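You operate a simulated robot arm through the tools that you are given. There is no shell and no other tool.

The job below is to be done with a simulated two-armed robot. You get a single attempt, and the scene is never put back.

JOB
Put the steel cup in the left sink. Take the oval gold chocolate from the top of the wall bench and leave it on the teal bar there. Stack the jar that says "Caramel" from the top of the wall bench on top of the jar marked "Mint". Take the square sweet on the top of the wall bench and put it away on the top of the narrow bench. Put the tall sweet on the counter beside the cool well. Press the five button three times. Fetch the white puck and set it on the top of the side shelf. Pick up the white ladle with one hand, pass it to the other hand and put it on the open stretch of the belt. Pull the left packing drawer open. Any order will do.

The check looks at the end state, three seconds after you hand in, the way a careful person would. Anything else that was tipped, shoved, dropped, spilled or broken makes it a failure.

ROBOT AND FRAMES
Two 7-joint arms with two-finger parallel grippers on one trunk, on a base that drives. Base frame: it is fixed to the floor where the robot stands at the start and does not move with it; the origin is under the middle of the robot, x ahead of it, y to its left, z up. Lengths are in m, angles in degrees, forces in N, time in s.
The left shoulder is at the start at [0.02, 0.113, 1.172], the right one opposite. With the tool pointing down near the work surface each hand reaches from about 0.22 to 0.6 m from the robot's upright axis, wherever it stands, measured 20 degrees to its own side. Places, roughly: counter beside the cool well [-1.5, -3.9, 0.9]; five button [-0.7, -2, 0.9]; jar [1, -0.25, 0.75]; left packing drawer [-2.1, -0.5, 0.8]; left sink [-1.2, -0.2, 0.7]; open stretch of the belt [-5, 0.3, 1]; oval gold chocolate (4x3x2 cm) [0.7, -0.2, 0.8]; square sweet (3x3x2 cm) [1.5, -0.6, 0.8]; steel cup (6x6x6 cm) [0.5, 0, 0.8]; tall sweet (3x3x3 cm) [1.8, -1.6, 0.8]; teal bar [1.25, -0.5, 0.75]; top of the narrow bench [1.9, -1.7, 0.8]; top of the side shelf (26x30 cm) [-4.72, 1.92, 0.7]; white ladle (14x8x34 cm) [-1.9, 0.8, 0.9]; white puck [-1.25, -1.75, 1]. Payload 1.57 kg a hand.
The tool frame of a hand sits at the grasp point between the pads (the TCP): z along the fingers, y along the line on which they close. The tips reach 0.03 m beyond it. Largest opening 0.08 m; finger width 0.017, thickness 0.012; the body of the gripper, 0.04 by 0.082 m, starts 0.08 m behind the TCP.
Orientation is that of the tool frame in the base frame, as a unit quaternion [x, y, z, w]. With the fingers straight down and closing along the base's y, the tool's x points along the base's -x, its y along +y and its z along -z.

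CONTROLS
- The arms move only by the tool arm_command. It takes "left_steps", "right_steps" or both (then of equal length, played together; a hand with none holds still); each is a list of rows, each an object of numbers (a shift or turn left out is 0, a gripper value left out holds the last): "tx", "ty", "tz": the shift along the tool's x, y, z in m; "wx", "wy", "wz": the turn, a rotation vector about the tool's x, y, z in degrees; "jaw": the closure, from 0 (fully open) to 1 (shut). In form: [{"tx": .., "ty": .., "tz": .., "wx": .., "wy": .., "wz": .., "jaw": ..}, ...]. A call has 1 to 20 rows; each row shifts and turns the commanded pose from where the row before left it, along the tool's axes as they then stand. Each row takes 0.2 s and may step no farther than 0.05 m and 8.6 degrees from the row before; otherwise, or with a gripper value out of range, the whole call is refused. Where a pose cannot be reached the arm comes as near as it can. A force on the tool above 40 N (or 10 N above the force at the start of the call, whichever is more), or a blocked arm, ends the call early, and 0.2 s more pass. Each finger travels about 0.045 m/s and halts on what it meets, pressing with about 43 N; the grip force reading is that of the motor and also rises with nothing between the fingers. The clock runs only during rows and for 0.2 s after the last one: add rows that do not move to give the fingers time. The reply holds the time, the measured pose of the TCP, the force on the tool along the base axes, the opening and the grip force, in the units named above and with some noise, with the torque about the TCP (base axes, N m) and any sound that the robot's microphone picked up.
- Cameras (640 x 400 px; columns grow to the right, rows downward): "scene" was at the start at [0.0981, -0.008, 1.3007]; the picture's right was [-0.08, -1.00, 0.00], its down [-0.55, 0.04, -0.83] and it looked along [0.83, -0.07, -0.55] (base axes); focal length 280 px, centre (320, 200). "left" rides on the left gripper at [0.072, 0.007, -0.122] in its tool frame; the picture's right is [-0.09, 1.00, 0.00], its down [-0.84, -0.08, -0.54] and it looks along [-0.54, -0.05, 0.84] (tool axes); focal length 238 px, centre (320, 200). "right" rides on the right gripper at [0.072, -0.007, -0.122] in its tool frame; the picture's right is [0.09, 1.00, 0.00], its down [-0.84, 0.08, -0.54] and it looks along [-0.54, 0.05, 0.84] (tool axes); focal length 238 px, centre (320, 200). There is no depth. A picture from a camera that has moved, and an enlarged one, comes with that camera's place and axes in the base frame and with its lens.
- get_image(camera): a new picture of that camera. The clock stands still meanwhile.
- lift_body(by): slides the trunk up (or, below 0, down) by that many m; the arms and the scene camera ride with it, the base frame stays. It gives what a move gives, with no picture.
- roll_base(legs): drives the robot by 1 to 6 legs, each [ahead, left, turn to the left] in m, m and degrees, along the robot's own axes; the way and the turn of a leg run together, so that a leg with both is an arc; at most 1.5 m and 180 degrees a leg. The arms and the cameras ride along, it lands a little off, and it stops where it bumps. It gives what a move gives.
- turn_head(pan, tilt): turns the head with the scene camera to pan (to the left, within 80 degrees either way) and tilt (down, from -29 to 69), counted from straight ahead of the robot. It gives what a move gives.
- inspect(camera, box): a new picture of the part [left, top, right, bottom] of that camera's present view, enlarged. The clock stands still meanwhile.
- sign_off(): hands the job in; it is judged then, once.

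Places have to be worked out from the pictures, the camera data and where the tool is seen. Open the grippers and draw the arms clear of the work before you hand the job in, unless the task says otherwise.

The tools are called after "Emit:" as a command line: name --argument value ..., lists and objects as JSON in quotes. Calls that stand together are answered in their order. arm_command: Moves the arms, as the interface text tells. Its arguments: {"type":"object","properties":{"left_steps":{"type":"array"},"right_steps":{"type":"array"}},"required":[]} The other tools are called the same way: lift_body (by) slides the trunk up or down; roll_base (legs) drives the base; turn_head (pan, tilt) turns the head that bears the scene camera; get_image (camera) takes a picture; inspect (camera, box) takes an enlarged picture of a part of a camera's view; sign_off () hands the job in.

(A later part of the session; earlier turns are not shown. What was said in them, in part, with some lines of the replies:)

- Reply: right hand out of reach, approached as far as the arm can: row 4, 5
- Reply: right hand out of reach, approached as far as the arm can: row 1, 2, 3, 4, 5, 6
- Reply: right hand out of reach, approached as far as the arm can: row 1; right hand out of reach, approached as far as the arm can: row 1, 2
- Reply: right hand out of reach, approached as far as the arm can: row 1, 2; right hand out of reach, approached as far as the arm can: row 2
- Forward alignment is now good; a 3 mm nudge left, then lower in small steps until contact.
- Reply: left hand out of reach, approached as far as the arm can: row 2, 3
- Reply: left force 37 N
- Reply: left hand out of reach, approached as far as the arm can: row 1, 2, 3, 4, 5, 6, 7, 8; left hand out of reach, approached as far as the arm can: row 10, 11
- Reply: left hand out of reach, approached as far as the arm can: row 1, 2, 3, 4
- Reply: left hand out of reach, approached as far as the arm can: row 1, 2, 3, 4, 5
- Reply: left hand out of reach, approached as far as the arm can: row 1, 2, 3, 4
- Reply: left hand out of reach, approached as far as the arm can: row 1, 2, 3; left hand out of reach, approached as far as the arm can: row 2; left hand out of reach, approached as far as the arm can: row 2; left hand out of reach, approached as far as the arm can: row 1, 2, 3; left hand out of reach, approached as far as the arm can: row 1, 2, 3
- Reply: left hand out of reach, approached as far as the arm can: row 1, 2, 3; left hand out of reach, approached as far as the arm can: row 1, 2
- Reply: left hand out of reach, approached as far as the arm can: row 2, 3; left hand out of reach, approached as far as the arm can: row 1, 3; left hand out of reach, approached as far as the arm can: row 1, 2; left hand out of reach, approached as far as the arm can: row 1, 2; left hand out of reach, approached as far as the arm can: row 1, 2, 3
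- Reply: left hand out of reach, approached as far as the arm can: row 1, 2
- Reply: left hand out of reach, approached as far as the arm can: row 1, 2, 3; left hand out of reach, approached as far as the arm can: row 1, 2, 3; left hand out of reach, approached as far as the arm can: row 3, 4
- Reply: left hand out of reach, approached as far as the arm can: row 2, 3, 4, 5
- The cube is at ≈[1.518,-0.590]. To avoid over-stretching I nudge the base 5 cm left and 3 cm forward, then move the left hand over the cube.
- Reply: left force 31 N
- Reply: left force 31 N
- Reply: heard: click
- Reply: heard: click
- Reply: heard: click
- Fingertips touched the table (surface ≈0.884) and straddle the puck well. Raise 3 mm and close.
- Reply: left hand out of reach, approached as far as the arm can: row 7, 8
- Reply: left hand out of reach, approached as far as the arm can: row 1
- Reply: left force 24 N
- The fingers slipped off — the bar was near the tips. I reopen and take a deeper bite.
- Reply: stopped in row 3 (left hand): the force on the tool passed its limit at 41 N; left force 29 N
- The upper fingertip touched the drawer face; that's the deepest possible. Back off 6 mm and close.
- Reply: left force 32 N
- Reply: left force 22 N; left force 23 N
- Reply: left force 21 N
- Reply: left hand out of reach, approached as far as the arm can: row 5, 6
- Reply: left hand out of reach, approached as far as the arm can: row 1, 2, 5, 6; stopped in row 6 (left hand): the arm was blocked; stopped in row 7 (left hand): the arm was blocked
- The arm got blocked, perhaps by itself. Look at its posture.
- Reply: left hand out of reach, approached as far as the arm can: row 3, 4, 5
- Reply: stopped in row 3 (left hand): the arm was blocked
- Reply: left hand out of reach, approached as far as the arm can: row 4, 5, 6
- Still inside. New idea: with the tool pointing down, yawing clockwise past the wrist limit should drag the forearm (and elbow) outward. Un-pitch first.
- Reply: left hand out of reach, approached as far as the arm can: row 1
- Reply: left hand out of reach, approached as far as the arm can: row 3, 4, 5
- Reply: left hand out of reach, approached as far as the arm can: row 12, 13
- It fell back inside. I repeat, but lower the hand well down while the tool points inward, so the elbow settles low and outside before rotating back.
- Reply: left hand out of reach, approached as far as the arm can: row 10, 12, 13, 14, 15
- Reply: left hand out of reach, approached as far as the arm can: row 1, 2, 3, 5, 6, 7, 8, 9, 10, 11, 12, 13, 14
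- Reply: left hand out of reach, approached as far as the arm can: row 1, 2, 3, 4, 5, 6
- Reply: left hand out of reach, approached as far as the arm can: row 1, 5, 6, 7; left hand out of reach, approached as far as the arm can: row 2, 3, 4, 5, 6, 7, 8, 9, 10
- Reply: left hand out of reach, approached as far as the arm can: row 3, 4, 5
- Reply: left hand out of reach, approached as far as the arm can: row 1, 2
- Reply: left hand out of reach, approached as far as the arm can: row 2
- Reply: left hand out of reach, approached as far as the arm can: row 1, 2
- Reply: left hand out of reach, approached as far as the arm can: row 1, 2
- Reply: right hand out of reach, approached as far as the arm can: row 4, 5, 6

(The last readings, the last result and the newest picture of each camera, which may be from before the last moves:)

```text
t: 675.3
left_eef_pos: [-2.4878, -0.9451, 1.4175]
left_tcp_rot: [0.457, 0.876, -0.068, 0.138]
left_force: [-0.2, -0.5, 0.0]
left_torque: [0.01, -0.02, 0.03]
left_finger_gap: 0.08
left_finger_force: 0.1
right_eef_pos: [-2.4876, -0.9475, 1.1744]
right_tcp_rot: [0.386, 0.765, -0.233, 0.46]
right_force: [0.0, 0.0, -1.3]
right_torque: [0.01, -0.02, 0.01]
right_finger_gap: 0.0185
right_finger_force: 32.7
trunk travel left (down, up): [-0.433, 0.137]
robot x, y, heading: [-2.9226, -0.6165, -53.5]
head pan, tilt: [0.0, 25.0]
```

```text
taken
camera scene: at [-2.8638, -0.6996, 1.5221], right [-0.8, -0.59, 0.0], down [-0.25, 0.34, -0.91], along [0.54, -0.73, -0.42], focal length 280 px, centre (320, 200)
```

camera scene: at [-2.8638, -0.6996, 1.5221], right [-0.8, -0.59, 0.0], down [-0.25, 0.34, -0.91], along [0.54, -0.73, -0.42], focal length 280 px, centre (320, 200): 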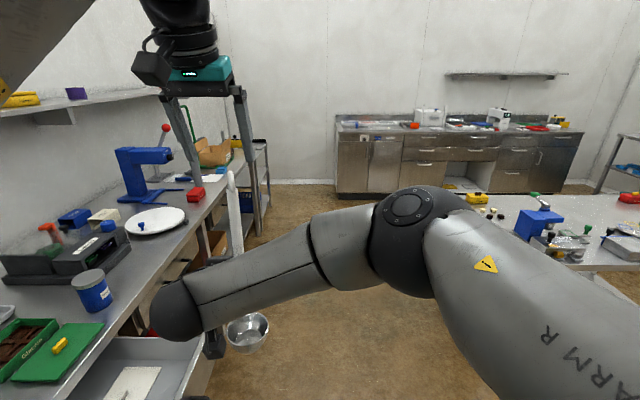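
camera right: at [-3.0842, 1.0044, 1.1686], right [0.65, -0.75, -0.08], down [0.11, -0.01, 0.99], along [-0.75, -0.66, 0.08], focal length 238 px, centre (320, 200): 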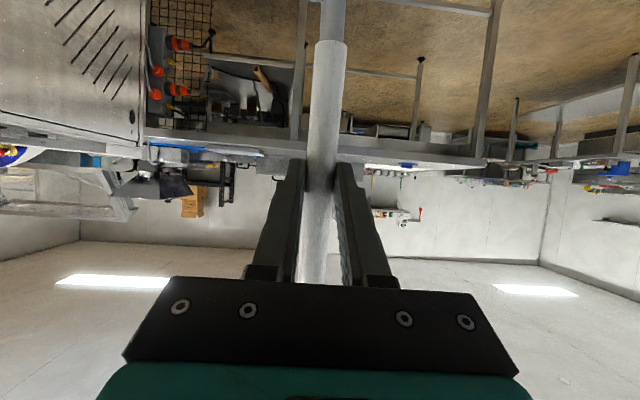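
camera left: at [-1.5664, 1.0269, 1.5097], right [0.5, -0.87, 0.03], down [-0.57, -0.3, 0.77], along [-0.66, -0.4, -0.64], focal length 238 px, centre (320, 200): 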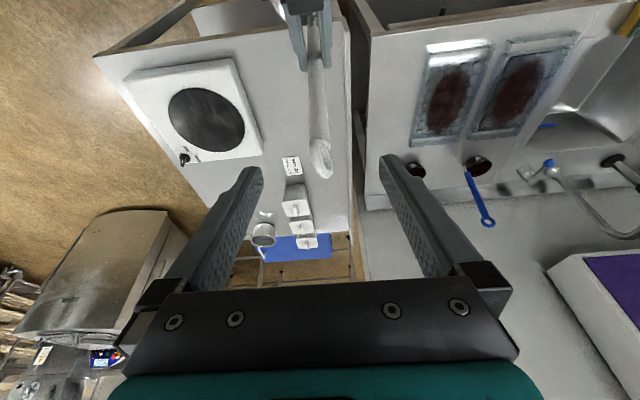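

Plenty of room behind the line. Turn right and drive through the gap between the belt table and the middle table.

Emit:
roll_base --legs '[[0, 0, -89.5], [1.3, 0.25, 0], [1.0, 0, 0]]'

Emit:
turn_head --pan -60 --tilt 22

Emit:
get_image --camera "scene"

Emit:
turn_head --pan -20 --tilt 22

Emit:
get_image --camera "scene"

```text
t: 690.6
left_eef_pos: [-4.9322, -2.6479, 1.4182]
left_tcp_rot: [0.941, 0.301, -0.146, 0.05]
left_force: [-0.3, -0.6, -0.3]
left_torque: [0.01, -0.04, -0.04]
left_finger_gap: 0.0799
left_finger_force: 0.1
right_eef_pos: [-4.9365, -2.6493, 1.1739]
right_tcp_rot: [0.812, 0.275, -0.487, 0.165]
right_force: [0.2, 0.9, -1.8]
right_torque: [-0.06, 0.01, 0.02]
right_finger_gap: 0.0185
right_finger_force: 33.2
trunk travel left (down, up): [-0.433, 0.137]
robot x, y, heading: [-4.6143, -2.2052, -142.7]
head pan, tilt: [0.0, 25.0]
```

```text
t: 691.9
left_eef_pos: [-4.9336, -2.6477, 1.4175]
left_tcp_rot: [0.941, 0.302, -0.146, 0.05]
left_force: [-0.1, 0.2, -1.2]
left_torque: [0.02, -0.02, -0.01]
left_finger_gap: 0.0802
left_finger_force: 0.0
right_eef_pos: [-4.9365, -2.6477, 1.1748]
right_tcp_rot: [0.813, 0.275, -0.487, 0.165]
right_force: [0.8, 0.2, -1.1]
right_torque: [-0.03, 0.02, 0.0]
right_finger_gap: 0.0185
right_finger_force: 33.0
trunk travel left (down, up): [-0.433, 0.137]
robot x, y, heading: [-4.6112, -2.2066, -142.7]
head pan, tilt: [-60.0, 22.0]
```

```text
taken
camera scene: at [-4.706, -2.1775, 1.527], right [0.38, 0.92, 0.0], down [0.35, -0.14, -0.93], along [-0.86, 0.36, -0.37], focal length 280 px, centre (320, 200)
```

scene: 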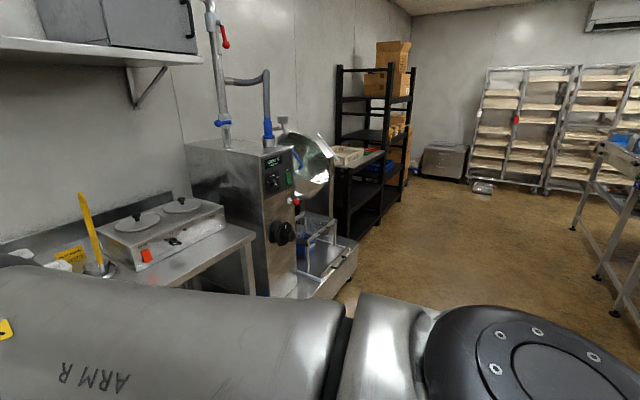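

```text
t: 692.9
left_eef_pos: [-4.933, -2.6474, 1.4187]
left_tcp_rot: [0.941, 0.301, -0.145, 0.049]
left_force: [-0.2, -0.6, -0.1]
left_torque: [0.0, -0.02, -0.01]
left_finger_gap: 0.08
left_finger_force: 0.1
right_eef_pos: [-4.9366, -2.6488, 1.1745]
right_tcp_rot: [0.812, 0.275, -0.487, 0.165]
right_force: [-0.3, 0.6, -1.6]
right_torque: [-0.04, -0.03, -0.02]
right_finger_gap: 0.0186
right_finger_force: 33.1
trunk travel left (down, up): [-0.433, 0.137]
robot x, y, heading: [-4.6123, -2.2066, -142.8]
head pan, tilt: [-20.0, 22.0]
```

```text
taken
camera scene: at [-4.7089, -2.2407, 1.527], right [-0.3, 0.95, 0.0], down [0.36, 0.11, -0.93], along [-0.89, -0.28, -0.37], focal length 280 px, centre (320, 200)
```

scene: 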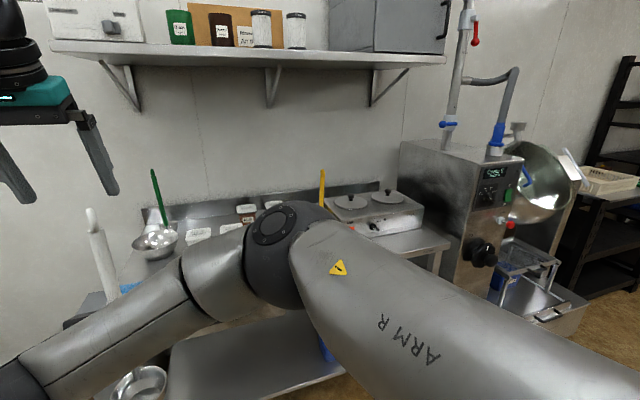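

The wall bench is close ahead, so I back up 0.3 m, turn right, and drive along the back of the line.

Emit:
roll_base --legs '[[-0.35, 0, 0], [0, 0, -90]]'

Emit:
turn_head --pan -25 --tilt 22

Emit:
get_image --camera "scene"

Emit:
turn_head --pan -60 --tilt 25

Emit:
get_image --camera "scene"

```text
t: 699.0
left_eef_pos: [-4.782, -1.6837, 1.4182]
left_tcp_rot: [0.885, -0.44, -0.139, -0.065]
left_force: [-0.4, 0.5, 0.0]
left_torque: [-0.02, -0.01, -0.01]
left_finger_gap: 0.0801
left_finger_force: 0.1
right_eef_pos: [-4.7842, -1.6809, 1.1751]
right_tcp_rot: [0.773, -0.371, -0.463, -0.223]
right_force: [0.5, 0.6, -0.7]
right_torque: [0.03, 0.0, 0.03]
right_finger_gap: 0.0186
right_finger_force: 32.9
trunk travel left (down, up): [-0.433, 0.137]
robot x, y, heading: [-4.337, -1.9934, 128.8]
head pan, tilt: [-20.0, 22.0]
```

```text
t: 699.6
left_eef_pos: [-4.7827, -1.6833, 1.4181]
left_tcp_rot: [0.885, -0.44, -0.139, -0.065]
left_force: [0.1, 0.3, 0.3]
left_torque: [0.01, 0.0, -0.01]
left_finger_gap: 0.0802
left_finger_force: 0.0
right_eef_pos: [-4.7836, -1.6795, 1.1742]
right_tcp_rot: [0.773, -0.371, -0.463, -0.223]
right_force: [-1.0, 0.3, -2.2]
right_torque: [0.05, 0.02, 0.02]
right_finger_gap: 0.0182
right_finger_force: 33.0
trunk travel left (down, up): [-0.433, 0.137]
robot x, y, heading: [-4.3327, -1.9921, 128.9]
head pan, tilt: [-25.0, 22.0]
```

```text
taken
camera scene: at [-4.3627, -1.8965, 1.527], right [0.97, 0.24, 0.0], down [0.09, -0.36, -0.93], along [-0.22, 0.9, -0.37], focal length 280 px, centre (320, 200)
```

scene: 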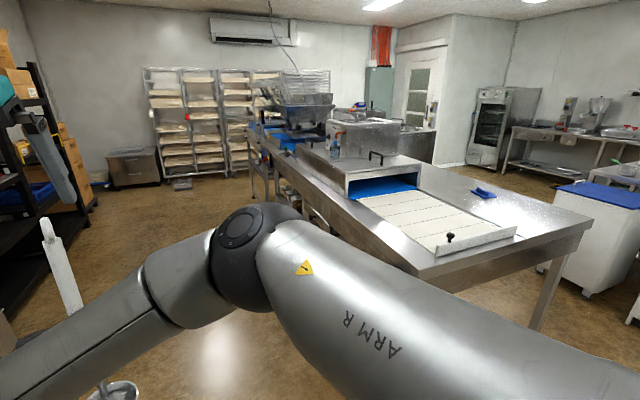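

```text
t: 700.6
left_eef_pos: [-4.7824, -1.6835, 1.4186]
left_tcp_rot: [0.885, -0.44, -0.139, -0.065]
left_force: [0.2, -0.2, 0.6]
left_torque: [-0.01, -0.01, 0.01]
left_finger_gap: 0.0799
left_finger_force: 0.1
right_eef_pos: [-4.783, -1.6802, 1.1749]
right_tcp_rot: [0.773, -0.37, -0.464, -0.222]
right_force: [-0.2, 0.2, -1.0]
right_torque: [0.02, 0.03, -0.01]
right_finger_gap: 0.0187
right_finger_force: 33.6
trunk travel left (down, up): [-0.433, 0.137]
robot x, y, heading: [-4.3331, -1.991, 128.7]
head pan, tilt: [-60.0, 25.0]
```

```text
taken
camera scene: at [-4.3073, -1.9006, 1.5221], right [0.93, -0.36, 0.0], down [-0.15, -0.39, -0.91], along [0.33, 0.85, -0.42], focal length 280 px, centre (320, 200)
```

scene: 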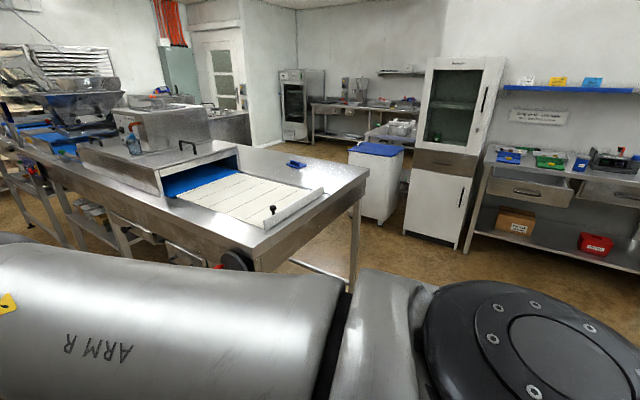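

Excellent view: the line's back edge is at b≈-4.0, belt just inside. I drive along it to the open blue stretch near the hopper.

Emit:
roll_base --legs '[[0, 0, -1.9], [1.2, 0, 0], [0.9, 0, 0]]'

Emit:
turn_head --pan -65 --tilt 30

Emit:
get_image --camera "scene"

Emit:
turn_head --pan -20 --tilt 25

Emit:
get_image --camera "scene"

```text
t: 711.5
left_eef_pos: [-6.0972, -0.0321, 1.4173]
left_tcp_rot: [0.887, -0.435, -0.139, -0.066]
left_force: [-0.4, 0.7, 0.7]
left_torque: [-0.02, 0.01, 0.01]
left_finger_gap: 0.0799
left_finger_force: 0.0
right_eef_pos: [-6.0996, -0.0282, 1.174]
right_tcp_rot: [0.776, -0.365, -0.465, -0.219]
right_force: [0.4, -0.3, -1.3]
right_torque: [0.01, 0.06, 0.0]
right_finger_gap: 0.0184
right_finger_force: 33.3
trunk travel left (down, up): [-0.433, 0.137]
robot x, y, heading: [-5.6445, -0.3347, 129.6]
head pan, tilt: [-60.0, 25.0]
```

```text
t: 712.2
left_eef_pos: [-6.0975, -0.0329, 1.417]
left_tcp_rot: [0.887, -0.435, -0.14, -0.065]
left_force: [0.0, -0.1, -0.8]
left_torque: [0.02, 0.03, -0.02]
left_finger_gap: 0.0798
left_finger_force: 0.0
right_eef_pos: [-6.0984, -0.0293, 1.1753]
right_tcp_rot: [0.776, -0.365, -0.465, -0.219]
right_force: [0.5, 0.2, -1.9]
right_torque: [0.01, 0.05, -0.01]
right_finger_gap: 0.0186
right_finger_force: 33.1
trunk travel left (down, up): [-0.433, 0.137]
robot x, y, heading: [-5.6462, -0.336, 129.5]
head pan, tilt: [-65.0, 30.0]
```

```text
taken
camera scene: at [-5.6132, -0.2479, 1.5142], right [0.9, -0.43, 0.0], down [-0.21, -0.45, -0.87], along [0.37, 0.78, -0.5], focal length 280 px, centre (320, 200)
```

scene: 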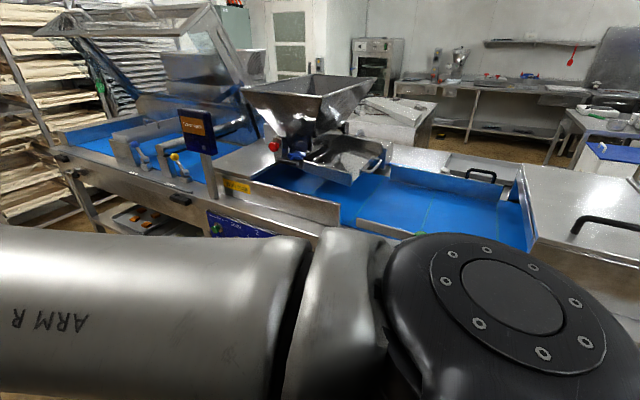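

```text
t: 713.3
left_eef_pos: [-6.0981, -0.0312, 1.4174]
left_tcp_rot: [0.887, -0.435, -0.14, -0.065]
left_force: [0.2, 0.0, -0.5]
left_torque: [-0.01, 0.02, 0.0]
left_finger_gap: 0.0799
left_finger_force: 0.0
right_eef_pos: [-6.0995, -0.0296, 1.1751]
right_tcp_rot: [0.777, -0.364, -0.465, -0.218]
right_force: [0.1, -0.2, -1.8]
right_torque: [0.01, -0.01, 0.0]
right_finger_gap: 0.0187
right_finger_force: 33.0
trunk travel left (down, up): [-0.433, 0.137]
robot x, y, heading: [-5.6458, -0.3342, 129.8]
head pan, tilt: [-20.0, 25.0]
```

```text
taken
camera scene: at [-5.6828, -0.2427, 1.5221], right [0.94, 0.33, 0.0], down [0.14, -0.4, -0.91], along [-0.3, 0.85, -0.42], focal length 280 px, centre (320, 200)
```

scene: 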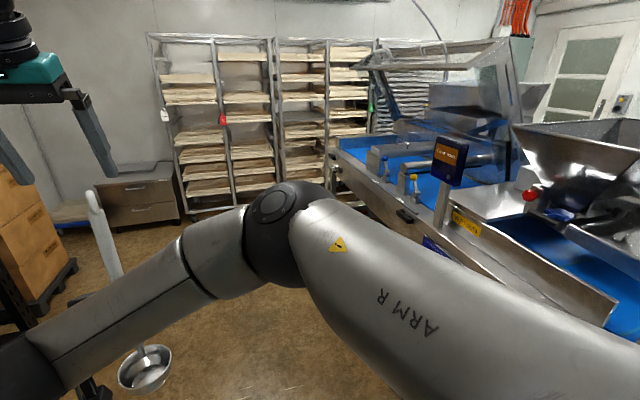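

The open blue belt stretch is to my right, centred ≈ a −3.2. I turn right to face it.

Emit:
roll_base --legs '[[0, 0, -92.7]]'

Emit:
turn_head --pan -15 --tilt 35

Emit:
get_image --camera "scene"

Emit:
get_image --camera "left"

Emit:
get_image --camera "right"

```text
t: 717.6
left_eef_pos: [-5.328, 0.1067, 1.4185]
left_tcp_rot: [-0.305, 0.94, 0.05, 0.146]
left_force: [0.0, -0.4, -0.8]
left_torque: [0.01, 0.02, 0.0]
left_finger_gap: 0.0798
left_finger_force: 0.0
right_eef_pos: [-5.3255, 0.1082, 1.1749]
right_tcp_rot: [-0.279, 0.811, 0.167, 0.487]
right_force: [-1.4, -0.6, -1.6]
right_torque: [0.01, 0.0, -0.01]
right_finger_gap: 0.0186
right_finger_force: 33.2
trunk travel left (down, up): [-0.433, 0.137]
robot x, y, heading: [-5.6472, -0.3371, 37.9]
head pan, tilt: [-20.0, 25.0]
```

```text
t: 718.3
left_eef_pos: [-5.3275, 0.1071, 1.4179]
left_tcp_rot: [-0.306, 0.939, 0.05, 0.145]
left_force: [-0.1, 0.7, -0.2]
left_torque: [0.01, 0.0, -0.05]
left_finger_gap: 0.0801
left_finger_force: 0.1
right_eef_pos: [-5.3255, 0.1082, 1.1741]
right_tcp_rot: [-0.279, 0.811, 0.167, 0.486]
right_force: [-0.3, 0.5, -0.6]
right_torque: [0.04, 0.01, -0.02]
right_finger_gap: 0.0184
right_finger_force: 33.1
trunk travel left (down, up): [-0.433, 0.137]
robot x, y, heading: [-5.6432, -0.3374, 37.6]
head pan, tilt: [-15.0, 35.0]
```

```text
taken
camera scene: at [-5.5566, -0.2968, 1.5064], right [0.39, -0.92, 0.0], down [-0.53, -0.22, -0.82], along [0.75, 0.32, -0.57], focal length 280 px, centre (320, 200)
```

scene: 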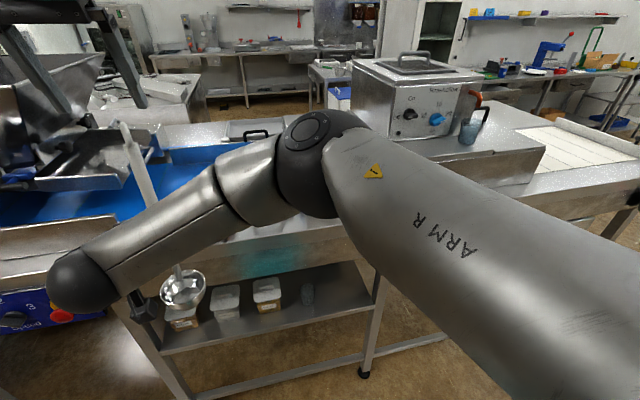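

```text
taken
camera left: at [-5.4159, 0.0493, 1.511], right [-0.52, 0.85, 0.03], down [0.56, 0.31, 0.77], along [0.65, 0.42, -0.64], focal length 238 px, centre (320, 200)
```

left: 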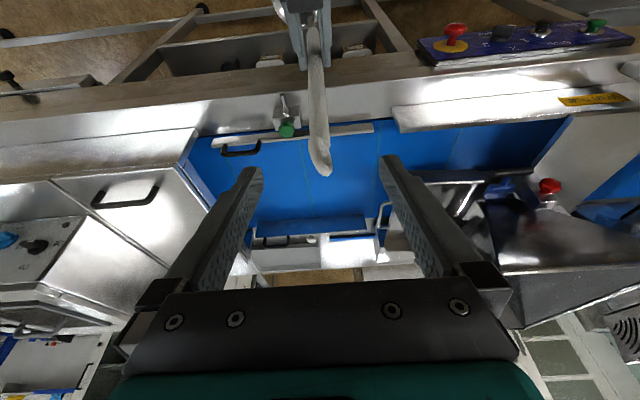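

```text
taken
camera right: at [-5.4327, 0.0182, 1.1685], right [-0.65, 0.76, -0.08], down [-0.11, 0.01, 0.99], along [0.75, 0.65, 0.08], focal length 238 px, centre (320, 200)
```

right: 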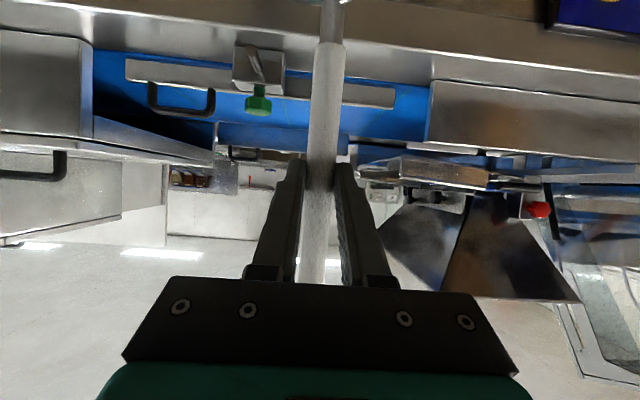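

From the left wrist camera the belt's open stretch is centred ≈[-4.94,0.29], 0.94 m ahead. I raise the trunk 0.1 m to clear guards and approach, shifting right 9.5 cm so the ladle lines up.

Emit:
lift_body --by 0.1

Emit:
roll_base --legs '[[0.2, -0.095, -0.7]]'

Emit:
get_image --camera "left"

Emit:
turn_head --pan 10 --tilt 55

Emit:
get_image --camera "scene"

```text
t: 719.6
left_eef_pos: [-5.3268, 0.1076, 1.517]
left_tcp_rot: [-0.307, 0.939, 0.051, 0.146]
left_force: [0.2, -0.1, 1.0]
left_torque: [-0.02, -0.03, 0.01]
left_finger_gap: 0.08
left_finger_force: 0.1
right_eef_pos: [-5.3259, 0.109, 1.2742]
right_tcp_rot: [-0.278, 0.811, 0.167, 0.487]
right_force: [0.1, 0.2, -1.8]
right_torque: [0.04, 0.0, 0.03]
right_finger_gap: 0.0189
right_finger_force: 32.9
trunk travel left (down, up): [-0.533, 0.037]
robot x, y, heading: [-5.6484, -0.3367, 37.8]
head pan, tilt: [-15.0, 35.0]
```

```text
t: 721.3
left_eef_pos: [-5.1056, 0.1486, 1.5184]
left_tcp_rot: [-0.3, 0.942, 0.05, 0.145]
left_force: [-0.1, -0.8, 0.0]
left_torque: [-0.01, 0.01, 0.01]
left_finger_gap: 0.0798
left_finger_force: 0.0
right_eef_pos: [-5.1032, 0.1507, 1.2742]
right_tcp_rot: [-0.272, 0.813, 0.163, 0.487]
right_force: [0.1, 0.2, -1.4]
right_torque: [0.04, 0.01, 0.0]
right_finger_gap: 0.0183
right_finger_force: 33.3
trunk travel left (down, up): [-0.533, 0.037]
robot x, y, heading: [-5.4314, -0.291, 37.0]
head pan, tilt: [-15.0, 35.0]
```

```text
taken
camera left: at [-5.1941, 0.0923, 1.6111], right [-0.51, 0.86, 0.03], down [0.56, 0.3, 0.77], along [0.65, 0.41, -0.64], focal length 238 px, centre (320, 200)
```

left: 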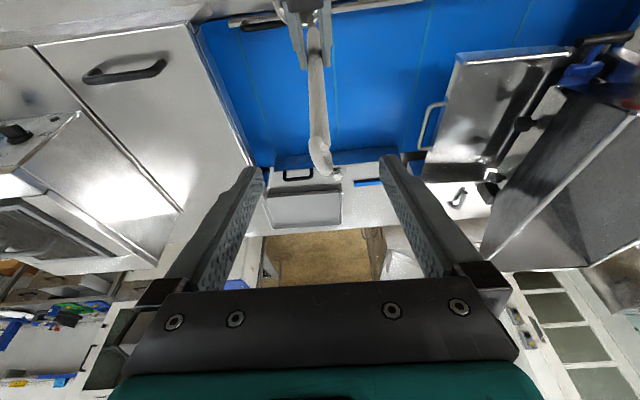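

```text
t: 722.2
left_eef_pos: [-5.107, 0.1513, 1.5152]
left_tcp_rot: [-0.302, 0.941, 0.047, 0.144]
left_force: [-0.4, 0.1, -0.5]
left_torque: [-0.01, 0.02, 0.01]
left_finger_gap: 0.0799
left_finger_force: 0.1
right_eef_pos: [-5.1042, 0.1496, 1.274]
right_tcp_rot: [-0.272, 0.813, 0.163, 0.488]
right_force: [-0.1, 0.2, -2.3]
right_torque: [0.03, -0.05, -0.03]
right_finger_gap: 0.0186
right_finger_force: 33.1
trunk travel left (down, up): [-0.533, 0.037]
robot x, y, heading: [-5.4286, -0.2923, 37.1]
head pan, tilt: [10.0, 55.0]
```

```text
taken
camera scene: at [-5.3464, -0.2448, 1.5996], right [0.47, -0.88, 0.0], down [-0.56, -0.3, -0.77], along [0.68, 0.36, -0.64], focal length 280 px, centre (320, 200)
```

scene: 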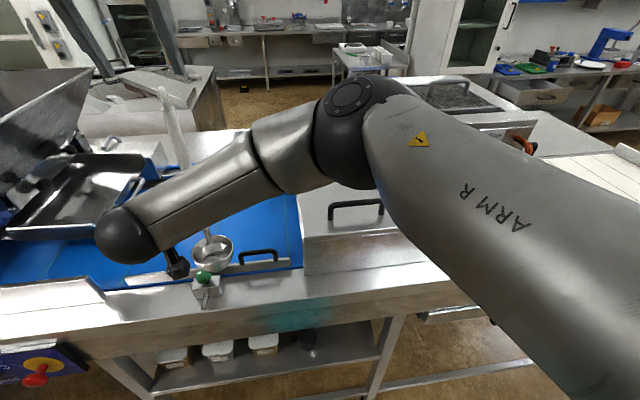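

The ladle's bowl is just over the near guard. Advance 0.13 m with the base, then extend the arm 0.1 m.

Emit:
roll_base --legs '[[0.13, 0, 0]]'

Emit:
arm_command --right_steps '[{"tx": -0.0157, "tz": 0.0294}, {"tx": -0.0157, "tz": 0.0294}, {"tx": -0.0157, "tz": 0.0294}, {}]'

Emit:
get_image --camera "left"

Emit:
get_image --camera "scene"

Emit:
get_image --camera "right"

```text
t: 723.5
left_eef_pos: [-5.0015, 0.2299, 1.5141]
left_tcp_rot: [-0.303, 0.941, 0.047, 0.144]
left_force: [0.5, -0.2, 0.1]
left_torque: [-0.01, 0.02, 0.02]
left_finger_gap: 0.0804
left_finger_force: 0.1
right_eef_pos: [-4.9975, 0.2289, 1.2743]
right_tcp_rot: [-0.272, 0.813, 0.164, 0.488]
right_force: [-0.1, 0.3, -1.2]
right_torque: [0.02, -0.02, -0.01]
right_finger_gap: 0.0184
right_finger_force: 32.5
trunk travel left (down, up): [-0.533, 0.037]
robot x, y, heading: [-5.3237, -0.2113, 37.2]
head pan, tilt: [10.0, 55.0]
```

```text
t: 724.5
left_eef_pos: [-5.0029, 0.2316, 1.5098]
left_tcp_rot: [-0.304, 0.941, 0.044, 0.141]
left_force: [-0.5, -0.2, -0.4]
left_torque: [-0.03, -0.03, 0.04]
left_finger_gap: 0.0802
left_finger_force: 0.0
right_eef_pos: [-4.9179, 0.2894, 1.2741]
right_tcp_rot: [-0.274, 0.813, 0.164, 0.487]
right_force: [-0.5, 0.3, -1.3]
right_torque: [0.04, 0.0, -0.01]
right_finger_gap: 0.0186
right_finger_force: 32.9
trunk travel left (down, up): [-0.533, 0.037]
robot x, y, heading: [-5.3248, -0.2108, 36.8]
head pan, tilt: [10.0, 55.0]
```

```text
taken
camera left: at [-5.0905, 0.1756, 1.6061], right [-0.51, 0.86, 0.02], down [0.56, 0.32, 0.76], along [0.65, 0.4, -0.65], focal length 238 px, centre (320, 200)
```

left: 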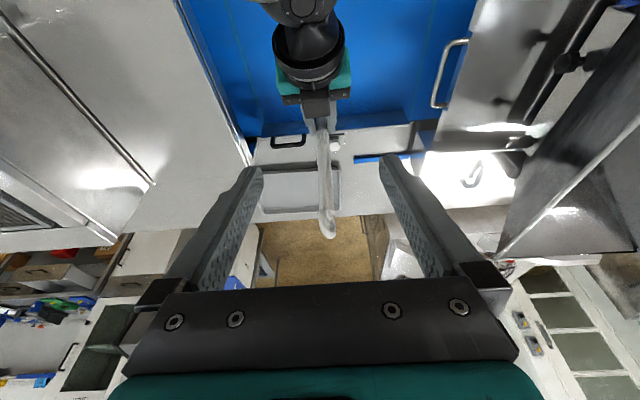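

```text
taken
camera scene: at [-5.2425, -0.165, 1.5987], right [0.49, -0.87, 0.0], down [-0.56, -0.31, -0.76], along [0.67, 0.37, -0.64], focal length 280 px, centre (320, 200)
```

scene: 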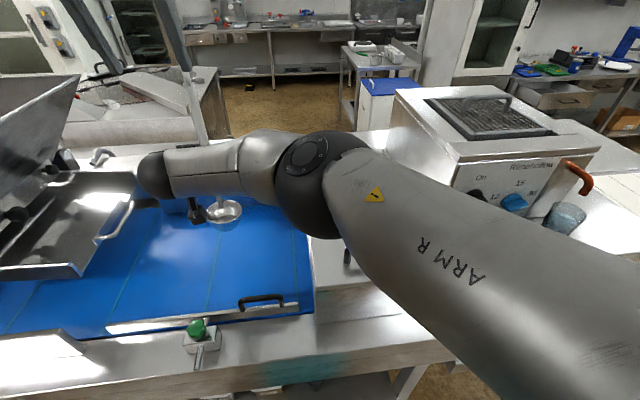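

```text
taken
camera right: at [-5.0275, 0.2006, 1.2681], right [-0.64, 0.77, -0.08], down [-0.11, 0.01, 0.99], along [0.76, 0.64, 0.08], focal length 238 px, centre (320, 200)
```

right: 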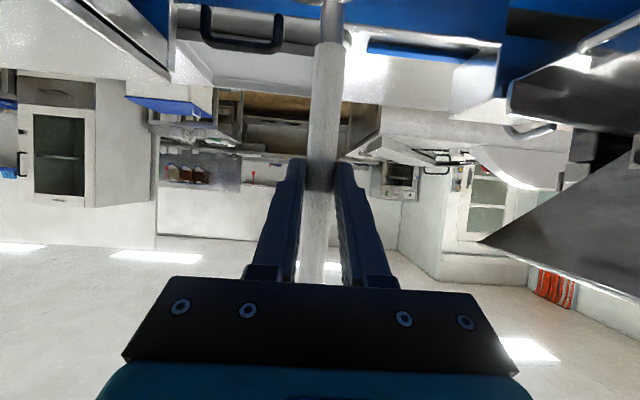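

My right elbow is over the tunnel cover (handle top ≈1.18 m), so lowering here is risky. I rotate the robot ~30° clockwise around the ladle so the elbow moves off the tunnel.

Emit:
roll_base --legs '[[0.02, 0.16, -15], [0.02, 0.16, -15]]'

Emit:
get_image --camera "left"

Emit:
turn_head --pan -10 --tilt 40

Emit:
get_image --camera "scene"

```text
t: 726.9
left_eef_pos: [-4.9088, 0.3229, 1.5114]
left_tcp_rot: [-0.054, 0.987, 0.005, 0.148]
left_force: [-0.6, 0.1, 0.1]
left_torque: [-0.02, -0.01, 0.0]
left_finger_gap: 0.08
left_finger_force: 0.1
right_eef_pos: [-4.8066, 0.3309, 1.2745]
right_tcp_rot: [-0.055, 0.856, 0.033, 0.513]
right_force: [0.2, -0.3, -1.5]
right_torque: [0.02, -0.01, -0.02]
right_finger_gap: 0.0187
right_finger_force: 33.1
trunk travel left (down, up): [-0.533, 0.037]
robot x, y, heading: [-5.4073, 0.0977, 7.2]
head pan, tilt: [10.0, 55.0]
```

```text
taken
camera left: at [-5.0124, 0.3182, 1.606], right [-0.02, 1.0, 0.02], down [0.65, 0.0, 0.76], along [0.76, 0.03, -0.65], focal length 238 px, centre (320, 200)
```

left: 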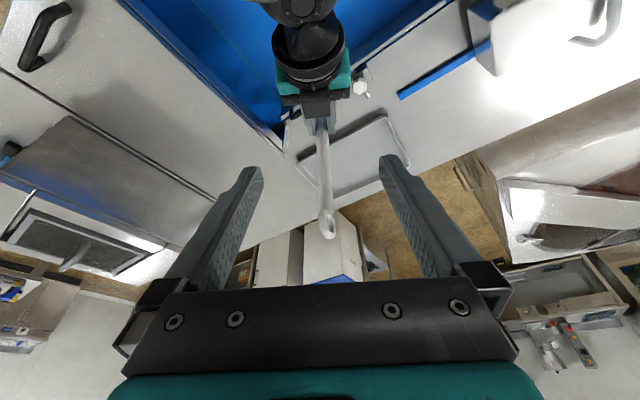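

```text
t: 727.8
left_eef_pos: [-4.9086, 0.3212, 1.5127]
left_tcp_rot: [-0.052, 0.988, 0.007, 0.148]
left_force: [0.2, 0.5, 0.1]
left_torque: [-0.01, -0.01, -0.02]
left_finger_gap: 0.0799
left_finger_force: 0.1
right_eef_pos: [-4.8061, 0.3296, 1.2736]
right_tcp_rot: [-0.054, 0.856, 0.032, 0.513]
right_force: [0.9, -0.4, -0.2]
right_torque: [0.05, -0.03, -0.01]
right_finger_gap: 0.0186
right_finger_force: 33.1
trunk travel left (down, up): [-0.533, 0.037]
robot x, y, heading: [-5.407, 0.0986, 7.0]
head pan, tilt: [-10.0, 40.0]
```

```text
taken
camera scene: at [-5.313, 0.0932, 1.5988], right [-0.05, -1.0, 0.0], down [-0.64, 0.03, -0.77], along [0.77, -0.04, -0.64], focal length 280 px, centre (320, 200)
```

scene: 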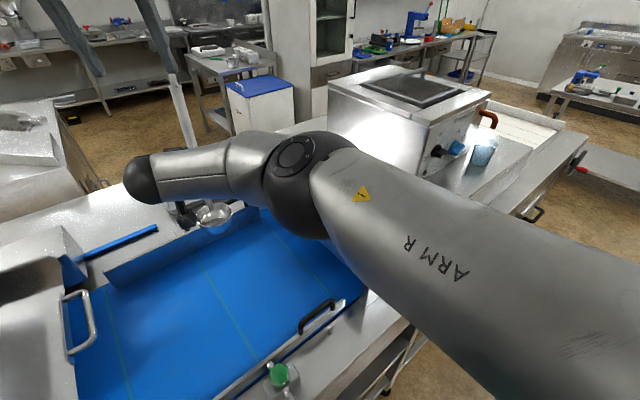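

The ladle is now near the belt's far edge; pull the right hand back 10 cm toward the belt's centre.

Emit:
arm_command --right_steps '[{"tx": 0.0157, "tz": -0.0294, "ty": -0.009}, {"tx": 0.0157, "tz": -0.0294, "ty": -0.009}, {"tx": 0.0157, "tz": -0.0294, "ty": -0.009}, {}]'

Emit:
get_image --camera "scene"

Emit:
get_image --camera "left"

```text
t: 728.8
left_eef_pos: [-4.9079, 0.3223, 1.5115]
left_tcp_rot: [-0.053, 0.988, 0.006, 0.148]
left_force: [0.3, 0.4, -0.3]
left_torque: [-0.01, -0.05, 0.01]
left_finger_gap: 0.08
left_finger_force: 0.0
right_eef_pos: [-4.9017, 0.2899, 1.2745]
right_tcp_rot: [-0.053, 0.856, 0.032, 0.513]
right_force: [0.0, -0.5, -1.4]
right_torque: [0.02, -0.04, 0.01]
right_finger_gap: 0.0188
right_finger_force: 32.9
trunk travel left (down, up): [-0.533, 0.037]
robot x, y, heading: [-5.4074, 0.0961, 7.4]
head pan, tilt: [-10.0, 40.0]
```

```text
taken
camera scene: at [-5.3128, 0.0936, 1.5988], right [-0.05, -1.0, 0.0], down [-0.64, 0.03, -0.77], along [0.76, -0.04, -0.64], focal length 280 px, centre (320, 200)
```

scene: 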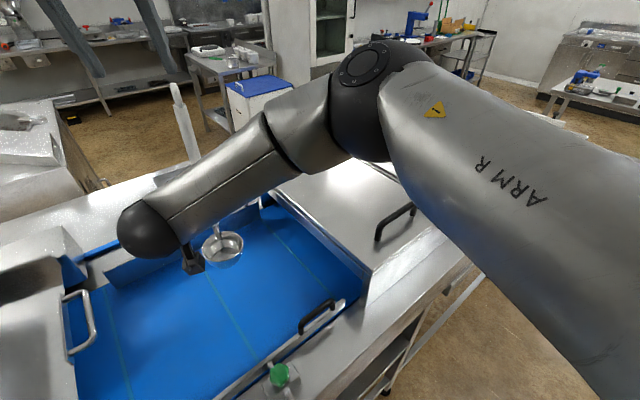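

```text
taken
camera left: at [-5.012, 0.3178, 1.606], right [-0.02, 1.0, 0.02], down [0.65, 0.0, 0.76], along [0.76, 0.03, -0.65], focal length 238 px, centre (320, 200)
```

left: 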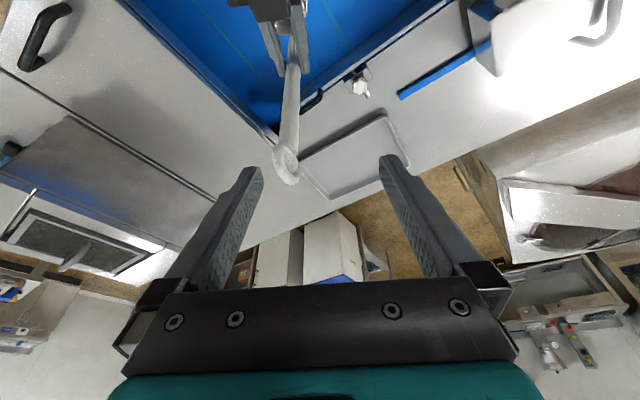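

The elbow is now high (≈1.48 m) and the bowl is over the belt's middle. Lower with the trunk by 0.1 m, then check.

Emit:
lift_body --by -0.1

Emit:
get_image --camera "scene"

Emit:
get_image --camera "right"

```text
t: 730.1
left_eef_pos: [-4.9081, 0.3225, 1.4125]
left_tcp_rot: [-0.053, 0.988, 0.006, 0.147]
left_force: [0.8, 1.2, -0.4]
left_torque: [-0.01, -0.02, -0.01]
left_finger_gap: 0.0799
left_finger_force: 0.1
right_eef_pos: [-4.9022, 0.2916, 1.1754]
right_tcp_rot: [-0.054, 0.856, 0.033, 0.513]
right_force: [0.3, 0.6, -0.8]
right_torque: [0.0, -0.02, 0.02]
right_finger_gap: 0.0188
right_finger_force: 33.1
trunk travel left (down, up): [-0.433, 0.137]
robot x, y, heading: [-5.4088, 0.095, 7.3]
head pan, tilt: [-10.0, 40.0]
```

```text
taken
camera scene: at [-5.3133, 0.0932, 1.4989], right [-0.05, -1.0, 0.0], down [-0.64, 0.03, -0.77], along [0.77, -0.04, -0.64], focal length 280 px, centre (320, 200)
```

scene: 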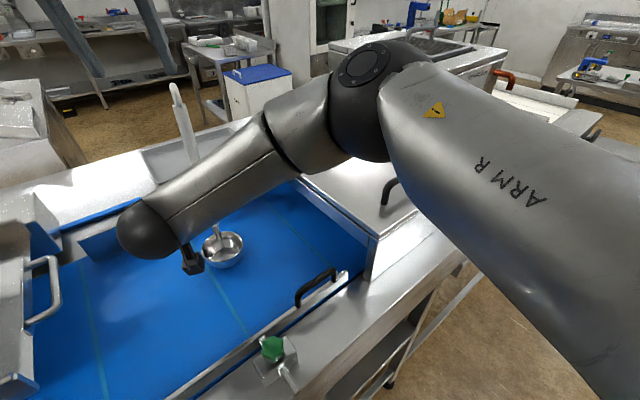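

```text
taken
camera right: at [-5.0416, 0.2679, 1.1689], right [-0.17, 0.98, -0.08], down [-0.09, 0.07, 0.99], along [0.98, 0.18, 0.08], focal length 238 px, centre (320, 200)
```

right: 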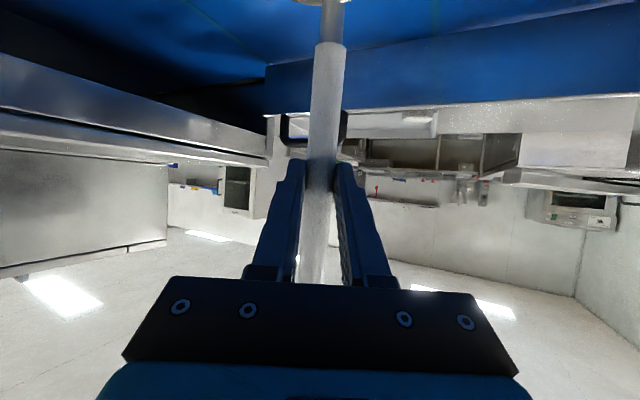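

Lower slowly in small trunk steps while watching the force on the right hand.

Emit:
lift_body --by -0.02

Emit:
lift_body --by -0.01

Emit:
inspect --camera "scene" --box '[140, 180, 340, 340]'

```text
t: 730.8
left_eef_pos: [-4.9107, 0.3211, 1.3929]
left_tcp_rot: [-0.053, 0.987, 0.005, 0.148]
left_force: [-0.2, 0.6, 0.4]
left_torque: [0.01, 0.02, 0.0]
left_finger_gap: 0.08
left_finger_force: 0.0
right_eef_pos: [-4.8981, 0.2922, 1.1618]
right_tcp_rot: [-0.055, 0.85, 0.035, 0.523]
right_force: [9.5, 8.6, 28.1]
right_torque: [0.0, -0.78, 0.12]
right_finger_gap: 0.0188
right_finger_force: 33.4
trunk travel left (down, up): [-0.413, 0.157]
robot x, y, heading: [-5.4099, 0.0969, 7.4]
head pan, tilt: [-10.0, 40.0]
```

```text
t: 731.4
left_eef_pos: [-4.9103, 0.3216, 1.3832]
left_tcp_rot: [-0.054, 0.987, 0.006, 0.149]
left_force: [-0.2, -0.5, 0.4]
left_torque: [0.0, 0.01, -0.01]
left_finger_gap: 0.0799
left_finger_force: 0.0
right_eef_pos: [-4.901, 0.2927, 1.1512]
right_tcp_rot: [-0.056, 0.852, 0.035, 0.52]
right_force: [7.6, 5.2, 26.7]
right_torque: [-0.15, -0.66, 0.21]
right_finger_gap: 0.0187
right_finger_force: 33.1
trunk travel left (down, up): [-0.403, 0.167]
robot x, y, heading: [-5.4125, 0.0963, 7.3]
head pan, tilt: [-10.0, 40.0]
```

```text
2.50 times, centred on (240, 260) of scene
camera zoom: at [-5.3144, 0.0934, 1.4689], right [-0.05, -1.0, 0.0], down [-0.64, 0.03, -0.77], along [0.77, -0.04, -0.64], focal length 701 px, centre (520, 50)
```

zoom: 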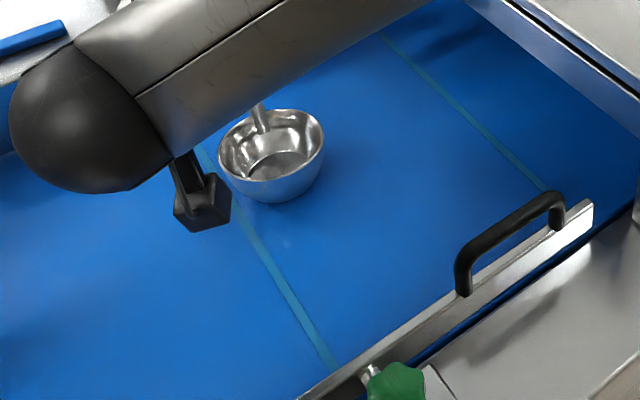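

The bowl rests on the belt (contact). Relieve the pressure by 5 mm, then open the right hand.

Emit:
lift_body --by 0.005

Emit:
inspect --camera "scene" --box '[100, 60, 340, 320]'

Emit:
get_image --camera "left"

```text
t: 731.9
left_eef_pos: [-4.9098, 0.3223, 1.3866]
left_tcp_rot: [-0.053, 0.988, 0.006, 0.147]
left_force: [0.1, -0.1, 0.1]
left_torque: [-0.01, 0.0, 0.04]
left_finger_gap: 0.0802
left_finger_force: 0.0
right_eef_pos: [-4.9014, 0.2897, 1.1499]
right_tcp_rot: [-0.056, 0.855, 0.032, 0.515]
right_force: [4.8, 1.2, 14.0]
right_torque: [-0.24, -0.52, 0.13]
right_finger_gap: 0.0187
right_finger_force: 32.7
trunk travel left (down, up): [-0.408, 0.162]
robot x, y, heading: [-5.4049, 0.0999, 7.0]
head pan, tilt: [-10.0, 40.0]
```

```text
1.54 times, centred on (220, 190) of scene
camera zoom: at [-5.3138, 0.093, 1.4738], right [-0.05, -1.0, 0.0], down [-0.64, 0.03, -0.77], along [0.77, -0.04, -0.64], focal length 431 px, centre (474, 215)
```

zoom: 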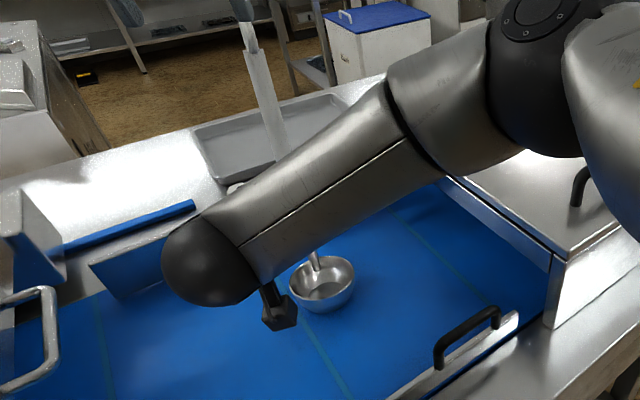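

```text
taken
camera left: at [-5.013, 0.3172, 1.4813], right [-0.02, 1.0, 0.02], down [0.65, 0.0, 0.76], along [0.76, 0.03, -0.65], focal length 238 px, centre (320, 200)
```

left: 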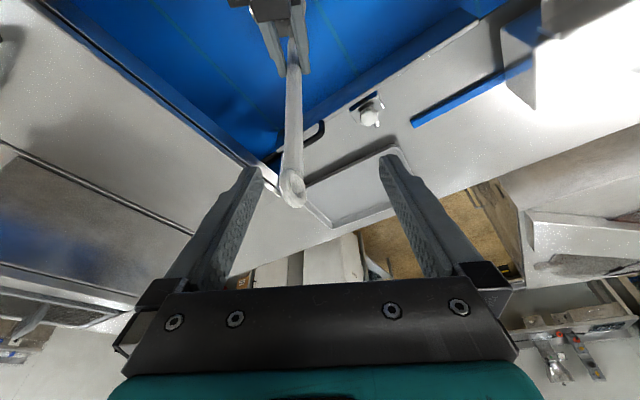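

The left hand hovers right around the ladle's top; I raise it first, then release the right hand.

Emit:
arm_command --left_steps '[{"tz": -0.03}, {"tz": -0.03}, {"tz": -0.03}, {}]'

Emit:
arm_command --right_steps '[{"jaw": 0.7}, {}, {"jaw": 0.4}, {}, {"jaw": 0}, {}, {}]'

Emit:
get_image --camera "left"

Emit:
get_image --camera "right"

Emit:
inspect --camera "scene" --box '[100, 60, 340, 320]'

```text
t: 732.9
left_eef_pos: [-4.9369, 0.317, 1.4717]
left_tcp_rot: [-0.052, 0.988, 0.006, 0.148]
left_force: [-1.1, -0.2, -0.2]
left_torque: [-0.01, -0.01, -0.01]
left_finger_gap: 0.0803
left_finger_force: 0.0
right_eef_pos: [-4.9021, 0.2905, 1.1511]
right_tcp_rot: [-0.055, 0.856, 0.033, 0.514]
right_force: [4.7, -0.1, 11.4]
right_torque: [-0.31, -0.43, 0.09]
right_finger_gap: 0.0188
right_finger_force: 32.9
trunk travel left (down, up): [-0.408, 0.162]
robot x, y, heading: [-5.4085, 0.098, 7.2]
head pan, tilt: [-10.0, 40.0]
```

```text
t: 734.5
left_eef_pos: [-4.9362, 0.3181, 1.4709]
left_tcp_rot: [-0.052, 0.988, 0.005, 0.147]
left_force: [0.0, 0.2, -0.4]
left_torque: [0.01, -0.03, -0.01]
left_finger_gap: 0.0801
left_finger_force: 0.1
right_eef_pos: [-4.9022, 0.2902, 1.1495]
right_tcp_rot: [-0.055, 0.856, 0.033, 0.513]
right_force: [-1.1, 0.2, -0.5]
right_torque: [0.03, -0.01, 0.02]
right_finger_gap: 0.08
right_finger_force: 0.1
trunk travel left (down, up): [-0.408, 0.162]
robot x, y, heading: [-5.4042, 0.0992, 7.4]
head pan, tilt: [-10.0, 40.0]
```

```text
taken
camera left: at [-5.04, 0.314, 1.5656], right [-0.02, 1.0, 0.02], down [0.65, 0.0, 0.76], along [0.76, 0.03, -0.65], focal length 238 px, centre (320, 200)
```

left: 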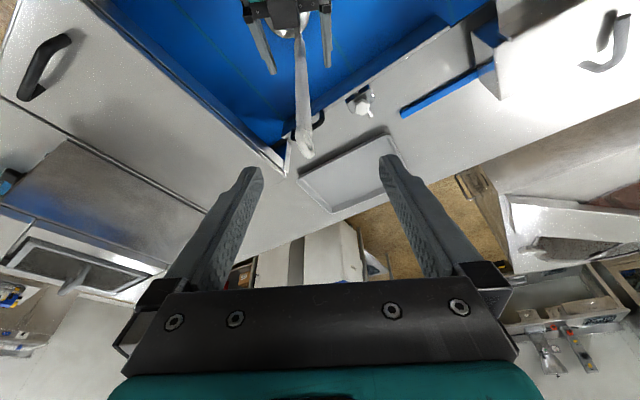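

```text
taken
camera right: at [-5.0415, 0.2678, 1.1438], right [-0.17, 0.98, -0.08], down [-0.09, 0.07, 0.99], along [0.98, 0.18, 0.08], focal length 238 px, centre (320, 200)
```

right: 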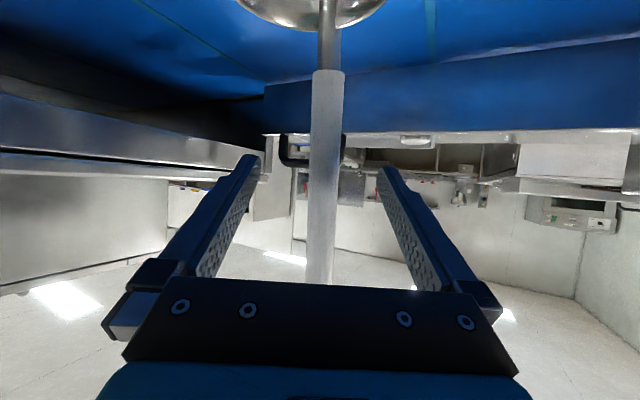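

```text
1.54 times, centred on (220, 190) of scene
camera zoom: at [-5.3133, 0.0932, 1.4738], right [-0.05, -1.0, 0.0], down [-0.64, 0.03, -0.77], along [0.77, -0.04, -0.64], focal length 431 px, centre (474, 215)
```

zoom: 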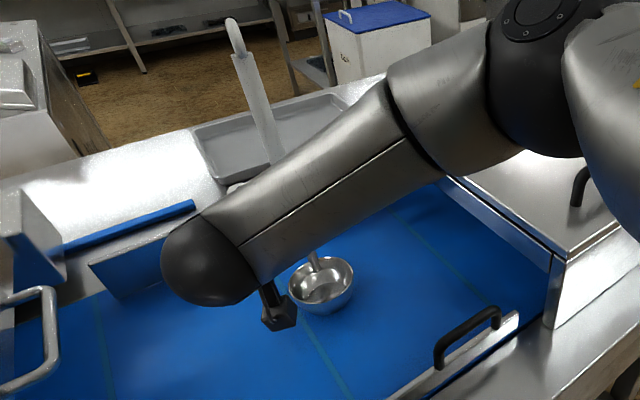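

The ladle stands by itself on the belt. Withdraw the right hand along the tool axis.

Emit:
arm_command --right_steps '[{"tz": -0.03}, {"tz": -0.03}, {"tz": -0.04}, {"tz": -0.04}, {}]'

Emit:
get_image --camera "left"

Emit:
get_image --camera "scene"

```text
t: 735.7
left_eef_pos: [-4.9358, 0.3182, 1.4702]
left_tcp_rot: [-0.053, 0.988, 0.006, 0.147]
left_force: [0.1, -0.6, 0.2]
left_torque: [-0.02, 0.01, -0.05]
left_finger_gap: 0.0799
left_finger_force: 0.1
right_eef_pos: [-5.0255, 0.2753, 1.2152]
right_tcp_rot: [-0.054, 0.856, 0.033, 0.513]
right_force: [0.5, 0.0, 0.0]
right_torque: [0.0, 0.01, 0.02]
right_finger_gap: 0.0799
right_finger_force: 0.1
trunk travel left (down, up): [-0.408, 0.162]
robot x, y, heading: [-5.4072, 0.0982, 7.4]
head pan, tilt: [-10.0, 40.0]
```

```text
taken
camera left: at [-5.0394, 0.3138, 1.5655], right [-0.02, 1.0, 0.02], down [0.65, 0.0, 0.76], along [0.76, 0.03, -0.65], focal length 238 px, centre (320, 200)
```

left: 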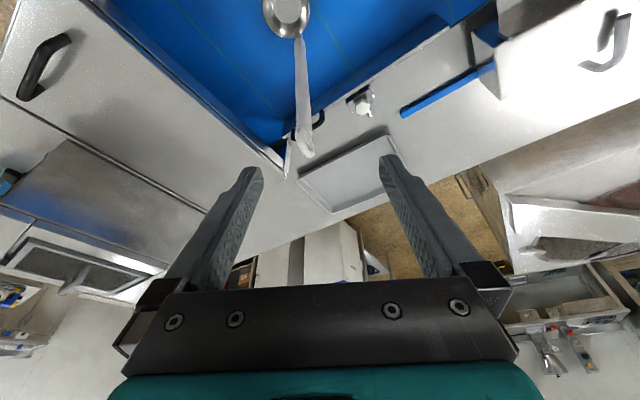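

```text
taken
camera scene: at [-5.3128, 0.0931, 1.4738], right [-0.05, -1.0, 0.0], down [-0.64, 0.03, -0.77], along [0.76, -0.04, -0.64], focal length 280 px, centre (320, 200)
```

scene: 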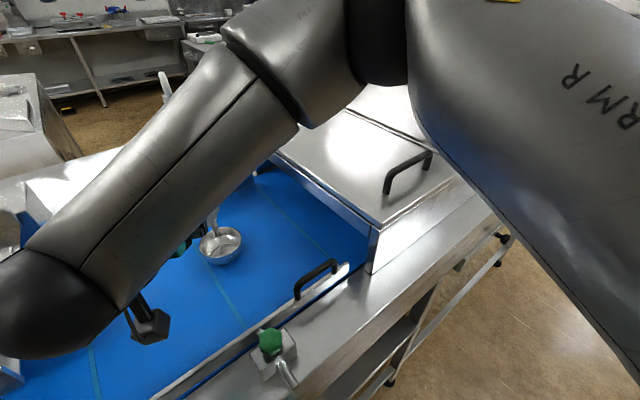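

Everything placed. Back the robot away from the line and take a final look at the ladle.

Emit:
roll_base --legs '[[-0.5, 0, 0]]'

Emit:
arm_command --right_steps '[{"wy": 8}, {"wy": 8}, {"wy": 8}, {"wy": 8}, {"wy": 8}, {"wy": 8}, {"wy": 8}, {"wy": 6}, {"ty": -0.04}, {"ty": -0.04}, {"ty": -0.04}, {"ty": -0.04}, {}]'

Emit:
turn_head --pan 0 --tilt 25

Emit:
get_image --camera "scene"

```text
t: 738.6
left_eef_pos: [-5.4268, 0.2562, 1.471]
left_tcp_rot: [-0.056, 0.988, 0.005, 0.147]
left_force: [0.3, 0.0, -0.3]
left_torque: [0.01, 0.0, 0.03]
left_finger_gap: 0.08
left_finger_force: 0.1
right_eef_pos: [-5.5162, 0.2121, 1.2149]
right_tcp_rot: [-0.057, 0.856, 0.034, 0.513]
right_force: [0.5, 0.0, 0.5]
right_torque: [0.03, 0.01, -0.01]
right_finger_gap: 0.0799
right_finger_force: 0.1
trunk travel left (down, up): [-0.408, 0.162]
robot x, y, heading: [-5.8974, 0.0302, 7.5]
head pan, tilt: [-10.0, 40.0]
```

```text
t: 741.4
left_eef_pos: [-5.4264, 0.2576, 1.4709]
left_tcp_rot: [-0.055, 0.988, 0.004, 0.148]
left_force: [-0.7, -0.6, 0.9]
left_torque: [0.01, -0.01, -0.02]
left_finger_gap: 0.0799
left_finger_force: 0.1
right_eef_pos: [-5.496, 0.0536, 1.2166]
right_tcp_rot: [-0.067, 0.998, -0.001, -0.001]
right_force: [-0.9, 0.0, 0.0]
right_torque: [-0.02, -0.01, 0.02]
right_finger_gap: 0.0798
right_finger_force: 0.0
trunk travel left (down, up): [-0.408, 0.162]
robot x, y, heading: [-5.8968, 0.0324, 7.5]
head pan, tilt: [-10.0, 40.0]
```

```text
t: 742.2
left_eef_pos: [-5.4259, 0.2571, 1.4715]
left_tcp_rot: [-0.056, 0.987, 0.006, 0.148]
left_force: [0.5, -0.2, 0.0]
left_torque: [-0.03, 0.0, -0.01]
left_finger_gap: 0.0799
left_finger_force: 0.1
right_eef_pos: [-5.4952, 0.054, 1.2161]
right_tcp_rot: [-0.066, 0.998, -0.001, 0.0]
right_force: [0.4, 0.1, -0.1]
right_torque: [0.0, 0.01, 0.01]
right_finger_gap: 0.0797
right_finger_force: 0.0
trunk travel left (down, up): [-0.408, 0.162]
robot x, y, heading: [-5.8992, 0.0344, 7.8]
head pan, tilt: [0.0, 25.0]
```

```text
taken
camera scene: at [-5.7963, 0.0455, 1.4971], right [0.13, -0.99, 0.0], down [-0.42, -0.06, -0.91], along [0.9, 0.12, -0.42], focal length 280 px, centre (320, 200)
```

scene: 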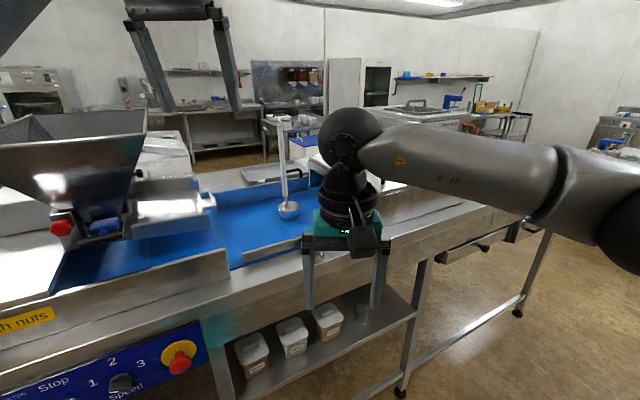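

The ladle stands on the open belt stretch; cup, chocolate, jar, both sweets, the 555 keypad entry, puck and drawer are all done. Grippers are open and the arms are clear, so I hand in.

Emit:
sign_off

```text
The job is handed in.
```

I did all nine parts of the job and handed it in; the check's verdict hasn't come back.

- **Steel cup:** stands upright in the left sink, beside the drain.
- **Gold chocolate:** sits on the teal bar on the wall bench. The bar moved a few millimetres when I let go.
- **Caramel jar:** stacked on the Mint jar, and steady after I released it.
- **Square sweet:** on the narrow bench top, in front of the grate.
- **Tall sweet:** stands on the flat counter to the right of the cool well.
- **Five button:** pressed three times. I heard a click each time, and the display read "No. 555".
- **White puck:** on the front right of the side shelf top. It is labelled "Blank".
- **White ladle:** picked up with the left hand and passed to the right. It now stands upright on its own on the blue belt, between the hopper and the tunnel.
- **Left packing drawer:** open about 27 cm. My first grip slipped off the handle. On the second try a fingertip bumped the drawer front and hit the force limit before I got hold of it.

As far as I saw, nothing else was tipped or knocked over. I did not go back to re-check the earlier stations before handing in. Both grippers were open and the arms clear.
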